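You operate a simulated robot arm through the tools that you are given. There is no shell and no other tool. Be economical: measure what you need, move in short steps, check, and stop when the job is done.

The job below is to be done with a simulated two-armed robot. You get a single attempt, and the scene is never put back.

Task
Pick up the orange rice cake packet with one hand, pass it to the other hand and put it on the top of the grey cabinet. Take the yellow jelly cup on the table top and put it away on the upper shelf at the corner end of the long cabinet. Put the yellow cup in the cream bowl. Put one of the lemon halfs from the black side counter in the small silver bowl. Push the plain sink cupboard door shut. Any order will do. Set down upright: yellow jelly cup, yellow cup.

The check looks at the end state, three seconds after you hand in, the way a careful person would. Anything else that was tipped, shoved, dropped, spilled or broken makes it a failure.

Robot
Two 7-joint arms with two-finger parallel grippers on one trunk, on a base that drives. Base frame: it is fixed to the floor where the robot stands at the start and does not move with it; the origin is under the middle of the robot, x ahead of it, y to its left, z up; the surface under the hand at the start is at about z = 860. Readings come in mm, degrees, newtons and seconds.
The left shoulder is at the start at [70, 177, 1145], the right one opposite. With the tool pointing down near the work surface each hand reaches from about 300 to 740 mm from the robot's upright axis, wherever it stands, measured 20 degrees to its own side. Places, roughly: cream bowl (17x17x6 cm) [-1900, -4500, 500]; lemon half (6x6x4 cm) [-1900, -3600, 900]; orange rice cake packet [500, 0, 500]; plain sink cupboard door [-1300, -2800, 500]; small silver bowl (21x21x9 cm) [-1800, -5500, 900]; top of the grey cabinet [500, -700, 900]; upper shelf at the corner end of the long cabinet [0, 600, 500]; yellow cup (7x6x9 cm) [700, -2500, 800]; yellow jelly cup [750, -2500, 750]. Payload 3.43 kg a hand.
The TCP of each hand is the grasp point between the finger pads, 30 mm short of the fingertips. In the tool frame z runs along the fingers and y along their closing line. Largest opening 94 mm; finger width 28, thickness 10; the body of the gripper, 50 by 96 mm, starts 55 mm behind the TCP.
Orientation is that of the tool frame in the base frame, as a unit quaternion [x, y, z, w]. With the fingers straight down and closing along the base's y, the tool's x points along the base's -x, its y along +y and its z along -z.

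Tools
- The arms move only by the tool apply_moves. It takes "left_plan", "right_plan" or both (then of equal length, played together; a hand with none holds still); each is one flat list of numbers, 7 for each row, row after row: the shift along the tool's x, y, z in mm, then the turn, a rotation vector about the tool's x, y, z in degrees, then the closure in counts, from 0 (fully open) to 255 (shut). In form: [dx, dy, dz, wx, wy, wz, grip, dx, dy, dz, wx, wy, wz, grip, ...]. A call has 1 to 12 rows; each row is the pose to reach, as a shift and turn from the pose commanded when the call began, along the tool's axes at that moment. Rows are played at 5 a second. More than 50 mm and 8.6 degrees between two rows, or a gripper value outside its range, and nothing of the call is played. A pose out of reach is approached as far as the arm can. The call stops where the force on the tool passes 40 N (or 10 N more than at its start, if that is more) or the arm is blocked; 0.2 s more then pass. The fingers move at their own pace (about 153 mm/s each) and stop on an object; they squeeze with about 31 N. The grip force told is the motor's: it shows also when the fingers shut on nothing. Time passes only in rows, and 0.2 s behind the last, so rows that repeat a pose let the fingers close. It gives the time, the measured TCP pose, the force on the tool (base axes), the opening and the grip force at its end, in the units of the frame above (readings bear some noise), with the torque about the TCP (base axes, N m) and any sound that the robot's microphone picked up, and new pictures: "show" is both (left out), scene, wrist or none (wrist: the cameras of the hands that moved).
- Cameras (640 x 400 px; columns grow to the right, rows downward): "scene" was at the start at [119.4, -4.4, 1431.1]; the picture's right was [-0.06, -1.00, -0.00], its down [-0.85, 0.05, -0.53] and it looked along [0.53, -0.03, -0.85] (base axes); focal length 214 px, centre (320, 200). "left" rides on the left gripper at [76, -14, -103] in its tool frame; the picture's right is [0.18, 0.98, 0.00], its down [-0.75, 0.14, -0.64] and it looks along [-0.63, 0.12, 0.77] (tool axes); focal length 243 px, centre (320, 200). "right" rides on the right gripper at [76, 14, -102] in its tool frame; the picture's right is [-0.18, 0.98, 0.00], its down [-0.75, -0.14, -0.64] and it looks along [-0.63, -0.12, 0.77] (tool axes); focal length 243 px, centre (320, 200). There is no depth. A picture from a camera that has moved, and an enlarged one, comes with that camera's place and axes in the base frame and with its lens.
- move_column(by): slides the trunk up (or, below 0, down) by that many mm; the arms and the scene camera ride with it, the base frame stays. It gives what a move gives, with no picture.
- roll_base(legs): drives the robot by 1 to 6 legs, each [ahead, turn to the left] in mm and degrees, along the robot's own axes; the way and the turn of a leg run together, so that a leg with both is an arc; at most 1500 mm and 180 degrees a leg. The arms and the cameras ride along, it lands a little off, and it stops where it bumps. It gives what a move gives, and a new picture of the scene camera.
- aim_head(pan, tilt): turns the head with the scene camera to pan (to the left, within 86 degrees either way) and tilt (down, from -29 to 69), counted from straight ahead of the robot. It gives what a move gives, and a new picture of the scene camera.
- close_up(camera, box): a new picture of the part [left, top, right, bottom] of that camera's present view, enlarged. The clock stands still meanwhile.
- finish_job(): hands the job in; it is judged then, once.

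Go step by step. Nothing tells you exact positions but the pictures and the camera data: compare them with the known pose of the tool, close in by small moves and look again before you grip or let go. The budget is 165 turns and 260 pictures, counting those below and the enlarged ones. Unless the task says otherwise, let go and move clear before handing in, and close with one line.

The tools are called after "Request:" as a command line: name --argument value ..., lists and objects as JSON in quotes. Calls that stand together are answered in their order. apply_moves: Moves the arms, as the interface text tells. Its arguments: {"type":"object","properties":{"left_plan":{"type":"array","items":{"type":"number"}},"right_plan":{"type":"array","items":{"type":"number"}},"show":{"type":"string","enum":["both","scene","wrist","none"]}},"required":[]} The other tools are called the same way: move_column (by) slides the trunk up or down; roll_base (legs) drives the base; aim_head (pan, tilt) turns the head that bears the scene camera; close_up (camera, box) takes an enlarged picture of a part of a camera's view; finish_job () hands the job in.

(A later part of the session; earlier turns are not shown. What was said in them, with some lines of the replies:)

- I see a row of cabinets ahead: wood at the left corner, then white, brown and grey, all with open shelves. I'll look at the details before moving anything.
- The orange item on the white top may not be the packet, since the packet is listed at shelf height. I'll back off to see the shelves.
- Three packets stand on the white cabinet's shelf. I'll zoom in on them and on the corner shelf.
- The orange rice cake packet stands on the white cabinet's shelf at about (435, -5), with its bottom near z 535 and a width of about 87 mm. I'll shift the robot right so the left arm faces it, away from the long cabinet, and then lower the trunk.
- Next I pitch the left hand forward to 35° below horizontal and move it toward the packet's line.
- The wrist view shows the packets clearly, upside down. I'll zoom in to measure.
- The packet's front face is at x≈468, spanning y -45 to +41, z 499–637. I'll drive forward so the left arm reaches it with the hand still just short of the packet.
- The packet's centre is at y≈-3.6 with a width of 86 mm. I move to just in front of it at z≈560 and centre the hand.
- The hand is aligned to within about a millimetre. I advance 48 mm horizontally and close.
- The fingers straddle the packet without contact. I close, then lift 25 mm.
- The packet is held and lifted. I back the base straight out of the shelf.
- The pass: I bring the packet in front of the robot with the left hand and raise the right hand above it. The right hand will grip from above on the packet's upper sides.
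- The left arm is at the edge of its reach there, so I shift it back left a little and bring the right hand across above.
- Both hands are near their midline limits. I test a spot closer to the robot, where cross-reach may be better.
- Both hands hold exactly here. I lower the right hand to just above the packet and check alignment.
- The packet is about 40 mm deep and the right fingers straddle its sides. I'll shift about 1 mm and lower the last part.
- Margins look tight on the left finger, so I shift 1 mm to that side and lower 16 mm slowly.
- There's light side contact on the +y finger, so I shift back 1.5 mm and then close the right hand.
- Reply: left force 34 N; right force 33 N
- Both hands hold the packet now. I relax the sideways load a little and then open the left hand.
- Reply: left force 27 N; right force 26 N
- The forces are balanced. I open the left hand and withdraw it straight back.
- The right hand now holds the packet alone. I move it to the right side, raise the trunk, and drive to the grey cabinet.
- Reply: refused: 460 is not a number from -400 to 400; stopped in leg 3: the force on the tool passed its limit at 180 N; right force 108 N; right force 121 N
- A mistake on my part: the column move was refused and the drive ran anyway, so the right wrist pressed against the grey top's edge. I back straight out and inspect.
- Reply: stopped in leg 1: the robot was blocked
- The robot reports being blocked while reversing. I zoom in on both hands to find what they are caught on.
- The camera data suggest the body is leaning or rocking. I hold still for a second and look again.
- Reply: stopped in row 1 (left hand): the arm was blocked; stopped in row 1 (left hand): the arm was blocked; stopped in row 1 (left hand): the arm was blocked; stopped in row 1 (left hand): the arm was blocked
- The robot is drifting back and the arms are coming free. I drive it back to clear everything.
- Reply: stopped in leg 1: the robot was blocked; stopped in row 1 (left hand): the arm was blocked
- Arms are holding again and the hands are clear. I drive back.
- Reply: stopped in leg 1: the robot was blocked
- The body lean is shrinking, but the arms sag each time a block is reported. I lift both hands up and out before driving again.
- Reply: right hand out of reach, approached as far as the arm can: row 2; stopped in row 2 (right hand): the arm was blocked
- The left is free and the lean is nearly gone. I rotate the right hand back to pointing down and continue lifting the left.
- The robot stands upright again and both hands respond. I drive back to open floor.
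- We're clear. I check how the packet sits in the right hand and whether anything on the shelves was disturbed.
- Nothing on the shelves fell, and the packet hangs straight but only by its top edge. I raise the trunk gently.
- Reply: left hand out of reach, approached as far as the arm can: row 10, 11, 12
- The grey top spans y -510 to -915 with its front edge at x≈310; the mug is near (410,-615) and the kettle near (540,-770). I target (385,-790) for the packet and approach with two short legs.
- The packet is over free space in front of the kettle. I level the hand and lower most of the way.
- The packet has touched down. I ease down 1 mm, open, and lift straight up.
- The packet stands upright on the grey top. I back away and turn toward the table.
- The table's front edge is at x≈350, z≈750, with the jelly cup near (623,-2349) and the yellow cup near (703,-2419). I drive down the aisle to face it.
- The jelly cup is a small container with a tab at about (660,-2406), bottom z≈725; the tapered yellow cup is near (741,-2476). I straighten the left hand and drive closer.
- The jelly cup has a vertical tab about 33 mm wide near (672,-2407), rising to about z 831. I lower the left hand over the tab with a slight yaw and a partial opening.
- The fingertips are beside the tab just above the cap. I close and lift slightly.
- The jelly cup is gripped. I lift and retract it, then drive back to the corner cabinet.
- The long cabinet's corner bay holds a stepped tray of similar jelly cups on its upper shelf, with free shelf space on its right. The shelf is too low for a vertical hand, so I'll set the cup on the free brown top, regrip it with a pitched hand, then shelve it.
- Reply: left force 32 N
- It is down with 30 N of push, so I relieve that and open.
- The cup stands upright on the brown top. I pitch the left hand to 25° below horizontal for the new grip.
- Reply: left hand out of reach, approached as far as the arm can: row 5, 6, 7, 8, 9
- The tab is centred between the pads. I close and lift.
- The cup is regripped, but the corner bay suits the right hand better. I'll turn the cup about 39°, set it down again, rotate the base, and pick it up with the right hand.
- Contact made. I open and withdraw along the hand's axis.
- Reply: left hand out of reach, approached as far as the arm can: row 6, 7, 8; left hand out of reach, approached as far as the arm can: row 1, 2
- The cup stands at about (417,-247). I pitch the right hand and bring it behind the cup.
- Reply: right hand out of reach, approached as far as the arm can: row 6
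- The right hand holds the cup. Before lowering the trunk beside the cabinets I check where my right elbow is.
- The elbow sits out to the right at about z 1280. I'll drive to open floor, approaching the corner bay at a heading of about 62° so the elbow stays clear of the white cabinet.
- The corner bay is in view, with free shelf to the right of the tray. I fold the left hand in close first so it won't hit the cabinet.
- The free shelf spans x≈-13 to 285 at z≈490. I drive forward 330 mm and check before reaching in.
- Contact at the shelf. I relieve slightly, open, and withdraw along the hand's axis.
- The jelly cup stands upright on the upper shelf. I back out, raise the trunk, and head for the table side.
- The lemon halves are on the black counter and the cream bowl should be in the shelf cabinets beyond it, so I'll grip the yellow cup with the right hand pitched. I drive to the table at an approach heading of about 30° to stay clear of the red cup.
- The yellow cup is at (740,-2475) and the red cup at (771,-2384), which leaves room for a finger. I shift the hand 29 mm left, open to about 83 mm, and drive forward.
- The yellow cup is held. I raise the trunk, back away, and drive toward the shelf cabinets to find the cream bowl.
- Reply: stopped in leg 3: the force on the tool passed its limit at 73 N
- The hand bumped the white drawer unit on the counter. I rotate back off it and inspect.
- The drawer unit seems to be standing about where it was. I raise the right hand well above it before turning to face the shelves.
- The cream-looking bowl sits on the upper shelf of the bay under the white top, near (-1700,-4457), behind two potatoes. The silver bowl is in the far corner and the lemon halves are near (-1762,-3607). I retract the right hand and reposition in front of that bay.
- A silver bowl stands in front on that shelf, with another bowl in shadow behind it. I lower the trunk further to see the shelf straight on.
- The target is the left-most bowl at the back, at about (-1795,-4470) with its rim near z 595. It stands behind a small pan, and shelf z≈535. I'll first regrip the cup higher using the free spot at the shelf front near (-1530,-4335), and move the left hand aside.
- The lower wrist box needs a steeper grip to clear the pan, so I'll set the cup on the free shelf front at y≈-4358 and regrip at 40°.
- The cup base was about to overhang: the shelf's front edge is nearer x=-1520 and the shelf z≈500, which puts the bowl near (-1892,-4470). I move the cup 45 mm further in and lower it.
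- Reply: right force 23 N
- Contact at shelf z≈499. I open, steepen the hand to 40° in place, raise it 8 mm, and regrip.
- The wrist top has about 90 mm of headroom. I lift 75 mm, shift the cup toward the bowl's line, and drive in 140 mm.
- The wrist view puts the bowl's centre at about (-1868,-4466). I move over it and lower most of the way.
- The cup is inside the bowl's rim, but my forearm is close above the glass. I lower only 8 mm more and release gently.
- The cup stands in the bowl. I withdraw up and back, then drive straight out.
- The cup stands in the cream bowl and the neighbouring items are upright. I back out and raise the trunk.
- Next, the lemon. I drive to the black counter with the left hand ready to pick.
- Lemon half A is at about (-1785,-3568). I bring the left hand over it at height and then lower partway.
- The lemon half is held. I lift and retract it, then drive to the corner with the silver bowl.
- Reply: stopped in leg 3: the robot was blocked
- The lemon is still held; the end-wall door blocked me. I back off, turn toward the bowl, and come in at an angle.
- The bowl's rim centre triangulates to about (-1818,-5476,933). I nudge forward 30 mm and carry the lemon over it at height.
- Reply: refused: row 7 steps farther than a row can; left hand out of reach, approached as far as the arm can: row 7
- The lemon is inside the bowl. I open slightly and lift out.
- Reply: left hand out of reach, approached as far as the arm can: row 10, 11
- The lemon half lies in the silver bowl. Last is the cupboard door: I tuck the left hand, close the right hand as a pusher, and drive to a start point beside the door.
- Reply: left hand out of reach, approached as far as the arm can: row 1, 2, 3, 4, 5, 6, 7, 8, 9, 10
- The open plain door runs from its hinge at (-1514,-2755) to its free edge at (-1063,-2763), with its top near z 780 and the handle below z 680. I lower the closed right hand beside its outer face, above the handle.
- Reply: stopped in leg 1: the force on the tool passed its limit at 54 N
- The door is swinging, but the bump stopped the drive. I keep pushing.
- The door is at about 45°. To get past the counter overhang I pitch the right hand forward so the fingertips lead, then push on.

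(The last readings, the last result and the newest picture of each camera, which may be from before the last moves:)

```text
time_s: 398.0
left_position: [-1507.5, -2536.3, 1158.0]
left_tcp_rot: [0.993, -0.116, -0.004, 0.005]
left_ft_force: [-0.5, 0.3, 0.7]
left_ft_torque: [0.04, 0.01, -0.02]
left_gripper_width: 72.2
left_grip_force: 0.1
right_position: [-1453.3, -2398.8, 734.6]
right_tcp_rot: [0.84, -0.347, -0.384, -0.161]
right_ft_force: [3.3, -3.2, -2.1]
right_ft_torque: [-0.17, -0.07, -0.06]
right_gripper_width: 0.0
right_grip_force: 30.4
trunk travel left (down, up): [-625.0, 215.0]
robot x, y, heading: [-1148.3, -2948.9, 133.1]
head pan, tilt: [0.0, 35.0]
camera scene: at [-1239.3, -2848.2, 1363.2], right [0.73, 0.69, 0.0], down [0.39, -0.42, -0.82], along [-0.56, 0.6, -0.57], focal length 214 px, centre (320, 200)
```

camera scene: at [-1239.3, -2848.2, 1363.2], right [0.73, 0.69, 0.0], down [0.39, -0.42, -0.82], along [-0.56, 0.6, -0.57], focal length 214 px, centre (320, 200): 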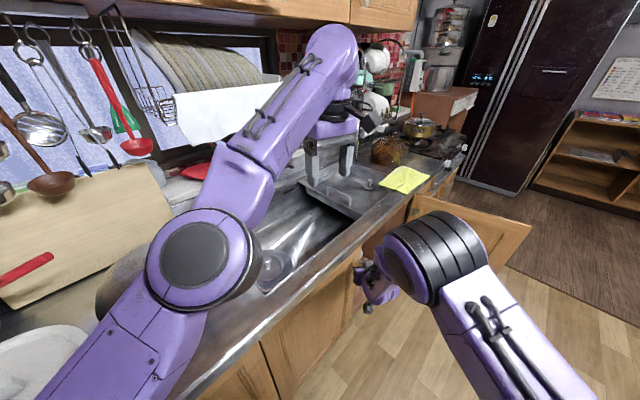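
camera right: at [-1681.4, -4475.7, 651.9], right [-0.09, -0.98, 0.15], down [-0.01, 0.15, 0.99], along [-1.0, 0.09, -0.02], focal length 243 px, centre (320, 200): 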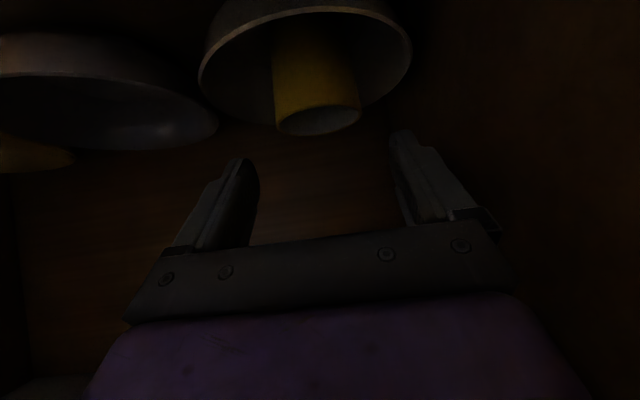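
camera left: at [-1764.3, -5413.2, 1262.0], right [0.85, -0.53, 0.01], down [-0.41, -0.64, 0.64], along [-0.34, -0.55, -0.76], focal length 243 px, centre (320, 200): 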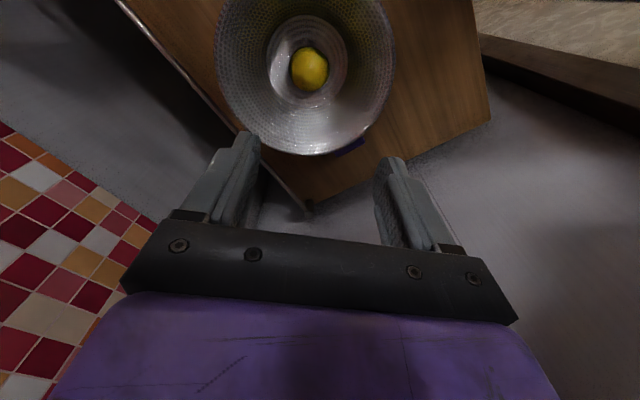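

Nearly shut. I push the fingertips straight at the front in small steps.

Request:
apply_moves --right_plan '[-4.6, 7.1, 5.3, 0, 0, 0, 255, -9.3, 14.1, 10.7, 0, 0, 0, 255, -13.9, 21.2, 16, 0, 0, 0, 255, -18.5, 28.3, 21.3, 0, 0, 0, 255, -23.2, 35.3, 26.7, 0, 0, 0, 255, -27.8, 42.4, 32, 0, 0, 0, 255, -27.8, 42.4, 32, 0, 0, 0, 255]' --show "wrist"

Request:
aim_head --pan 5 --tilt 60

```text
time_s: 398.5
left_position: [-1511.8, -2542.1, 1162.4]
left_tcp_rot: [0.994, -0.111, 0.002, -0.002]
left_ft_force: [0.3, 0.2, 0.6]
left_ft_torque: [0.0, 0.04, 0.0]
left_gripper_width: 71.7
left_grip_force: 0.2
right_position: [-1453.7, -2400.1, 734.3]
right_tcp_rot: [0.839, -0.354, -0.378, -0.166]
right_ft_force: [25.2, -8.9, 18.4]
right_ft_torque: [0.43, 0.04, -0.59]
right_gripper_width: 0.0
right_grip_force: 30.9
trunk travel left (down, up): [-625.0, 215.0]
robot x, y, heading: [-1145.8, -2952.6, 132.9]
head pan, tilt: [0.0, 35.0]
stopped in row 2 (right hand): the force on the tool passed its limit at 47 N (the readings are from after the stop); the commanded pose is now the measured one
camera right: at [-1375.0, -2500.6, 744.0], right [-0.79, -0.6, 0.13], down [0.08, 0.1, 0.99], along [-0.61, 0.8, -0.03], focal length 243 px, centre (320, 200)
```

right: 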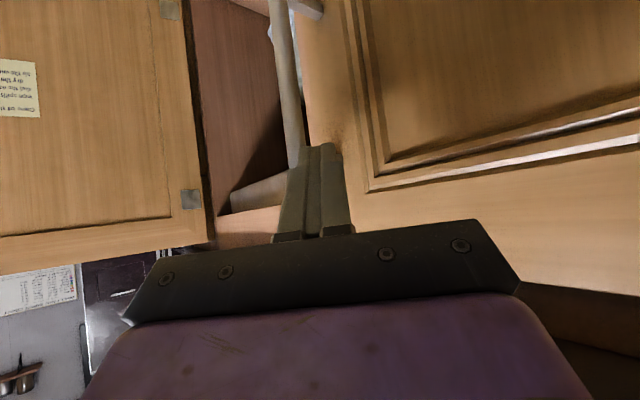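

```text
time_s: 399.4
left_position: [-1508.8, -2541.9, 1162.8]
left_tcp_rot: [0.994, -0.111, -0.001, -0.002]
left_ft_force: [0.0, 0.0, -0.4]
left_ft_torque: [-0.02, -0.02, 0.0]
left_gripper_width: 71.9
left_grip_force: 0.0
right_position: [-1454.9, -2400.5, 734.4]
right_tcp_rot: [0.84, -0.353, -0.379, -0.163]
right_ft_force: [31.0, -8.5, 18.7]
right_ft_torque: [0.44, -0.03, -0.77]
right_gripper_width: 0.0
right_grip_force: 30.7
trunk travel left (down, up): [-625.0, 215.0]
robot x, y, heading: [-1147.9, -2950.6, 133.4]
head pan, tilt: [5.0, 60.0]
camera scene: at [-1221.5, -2871.4, 1329.7], right [0.67, 0.74, 0.0], down [0.64, -0.58, -0.51], along [-0.38, 0.34, -0.86], focal length 214 px, centre (320, 200)
```

scene: 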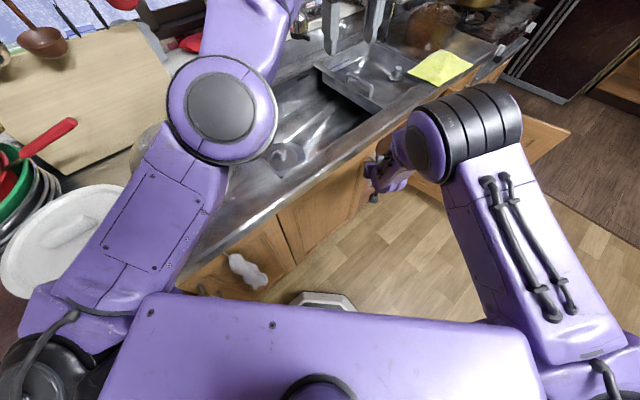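

Request:
close_up --camera "scene" --box '[220, 130, 440, 290]'

```text
2.50 times, centred on (330, 210) of scene
camera zoom: at [-1221.5, -2871.4, 1329.7], right [0.67, 0.74, 0.0], down [0.64, -0.58, -0.51], along [-0.38, 0.34, -0.86], focal length 536 px, centre (295, 175)
```

zoom: 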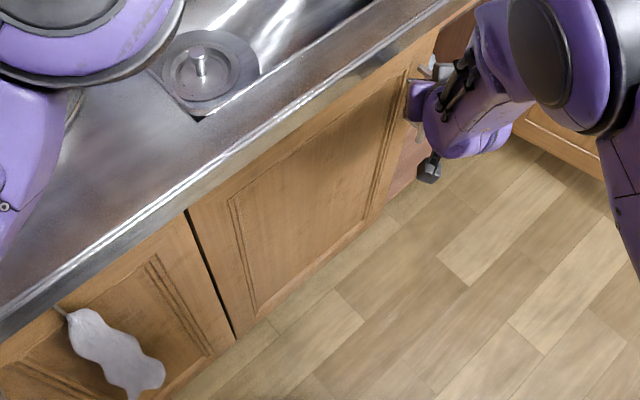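

The door looks flush. I back away and verify.

Request:
roll_base --legs '[[-420, 0]]'

Request:
aim_head --pan -5 --tilt 35

Request:
close_up --camera "scene" --box '[230, 160, 480, 340]'

```text
time_s: 402.0
left_position: [-1222.0, -2849.0, 1161.1]
left_tcp_rot: [0.994, -0.112, 0.002, 0.0]
left_ft_force: [0.1, -0.7, -0.5]
left_ft_torque: [-0.02, -0.02, -0.01]
left_gripper_width: 72.2
left_grip_force: 0.1
right_position: [-1168.6, -2709.2, 730.4]
right_tcp_rot: [0.842, -0.35, -0.378, -0.161]
right_ft_force: [-1.0, -0.1, 0.2]
right_ft_torque: [0.01, -0.04, 0.0]
right_gripper_width: 0.0
right_grip_force: 31.0
trunk travel left (down, up): [-625.0, 215.0]
robot x, y, heading: [-850.8, -3259.5, 133.3]
head pan, tilt: [5.0, 60.0]
camera scene: at [-937.4, -3178.3, 1328.9], right [0.67, 0.75, 0.0], down [0.65, -0.58, -0.5], along [-0.37, 0.33, -0.87], focal length 214 px, centre (320, 200)
```

scene: 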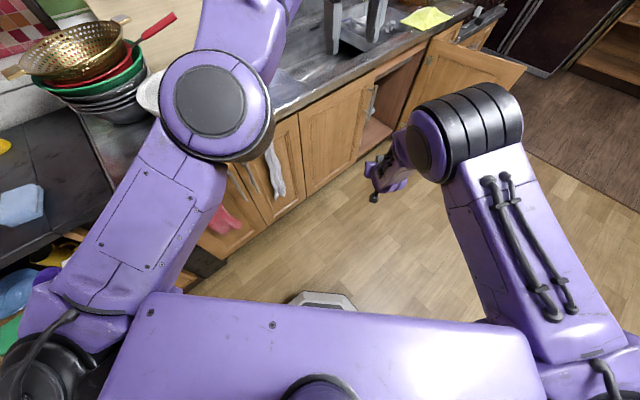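

```text
time_s: 402.9
left_position: [-1222.1, -2849.6, 1160.9]
left_tcp_rot: [0.994, -0.112, 0.002, -0.001]
left_ft_force: [-0.1, 0.0, -0.1]
left_ft_torque: [-0.04, -0.03, 0.0]
left_gripper_width: 72.2
left_grip_force: 0.0
right_position: [-1168.4, -2709.7, 730.7]
right_tcp_rot: [0.842, -0.351, -0.376, -0.161]
right_ft_force: [0.2, -0.8, 0.6]
right_ft_torque: [-0.01, 0.0, -0.05]
right_gripper_width: 0.0
right_grip_force: 31.1
trunk travel left (down, up): [-625.0, 215.0]
robot x, y, heading: [-852.4, -3258.4, 133.1]
head pan, tilt: [-5.0, 35.0]
camera scene: at [-942.6, -3153.4, 1363.1], right [0.78, 0.62, 0.0], down [0.36, -0.45, -0.82], along [-0.51, 0.64, -0.57], focal length 214 px, centre (320, 200)
```

scene: 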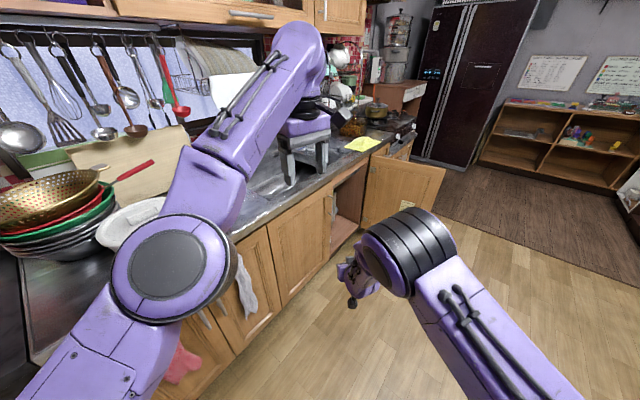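

```text
2.22 times, centred on (355, 250) of scene
camera zoom: at [-942.6, -3153.4, 1363.1], right [0.78, 0.62, 0.0], down [0.36, -0.45, -0.82], along [-0.51, 0.64, -0.57], focal length 477 px, centre (242, 89)
```

zoom: 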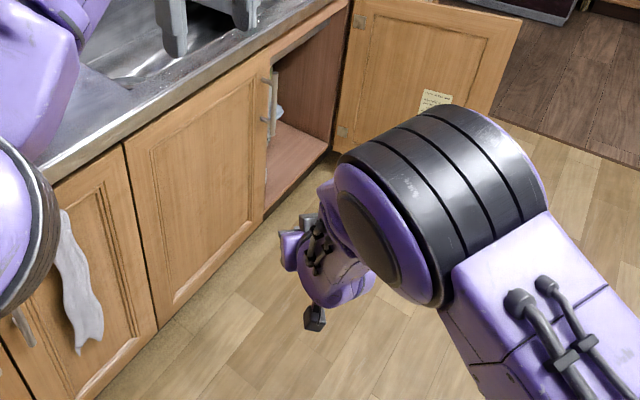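

Request:
close_up --camera "scene" --box '[310, 165, 400, 265]'

```text
4.00 times, centred on (355, 215) of scene
camera zoom: at [-942.6, -3153.4, 1363.1], right [0.78, 0.62, 0.0], down [0.36, -0.45, -0.82], along [-0.51, 0.64, -0.57], focal length 858 px, centre (180, 140)
```

zoom: 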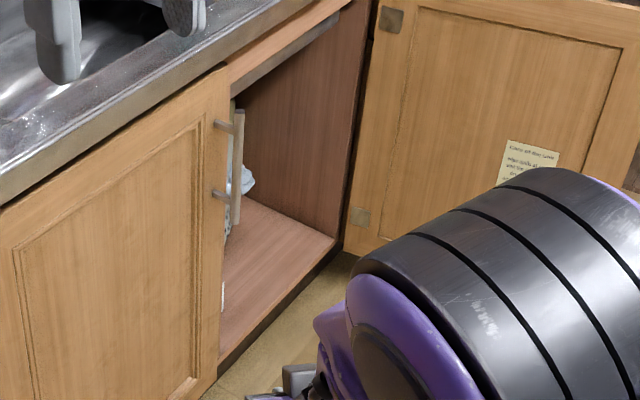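

Every item on the list looks done and both hands are empty and clear, so I hand in.

Request:
finish_job

```text
The job is handed in.
```

I handed the job in with all five items done as far as the pictures show; along the way the right arm pressed hard against the grey cabinet's edge and the right hand bumped the white drawer unit on the counter, which may have shifted slightly.
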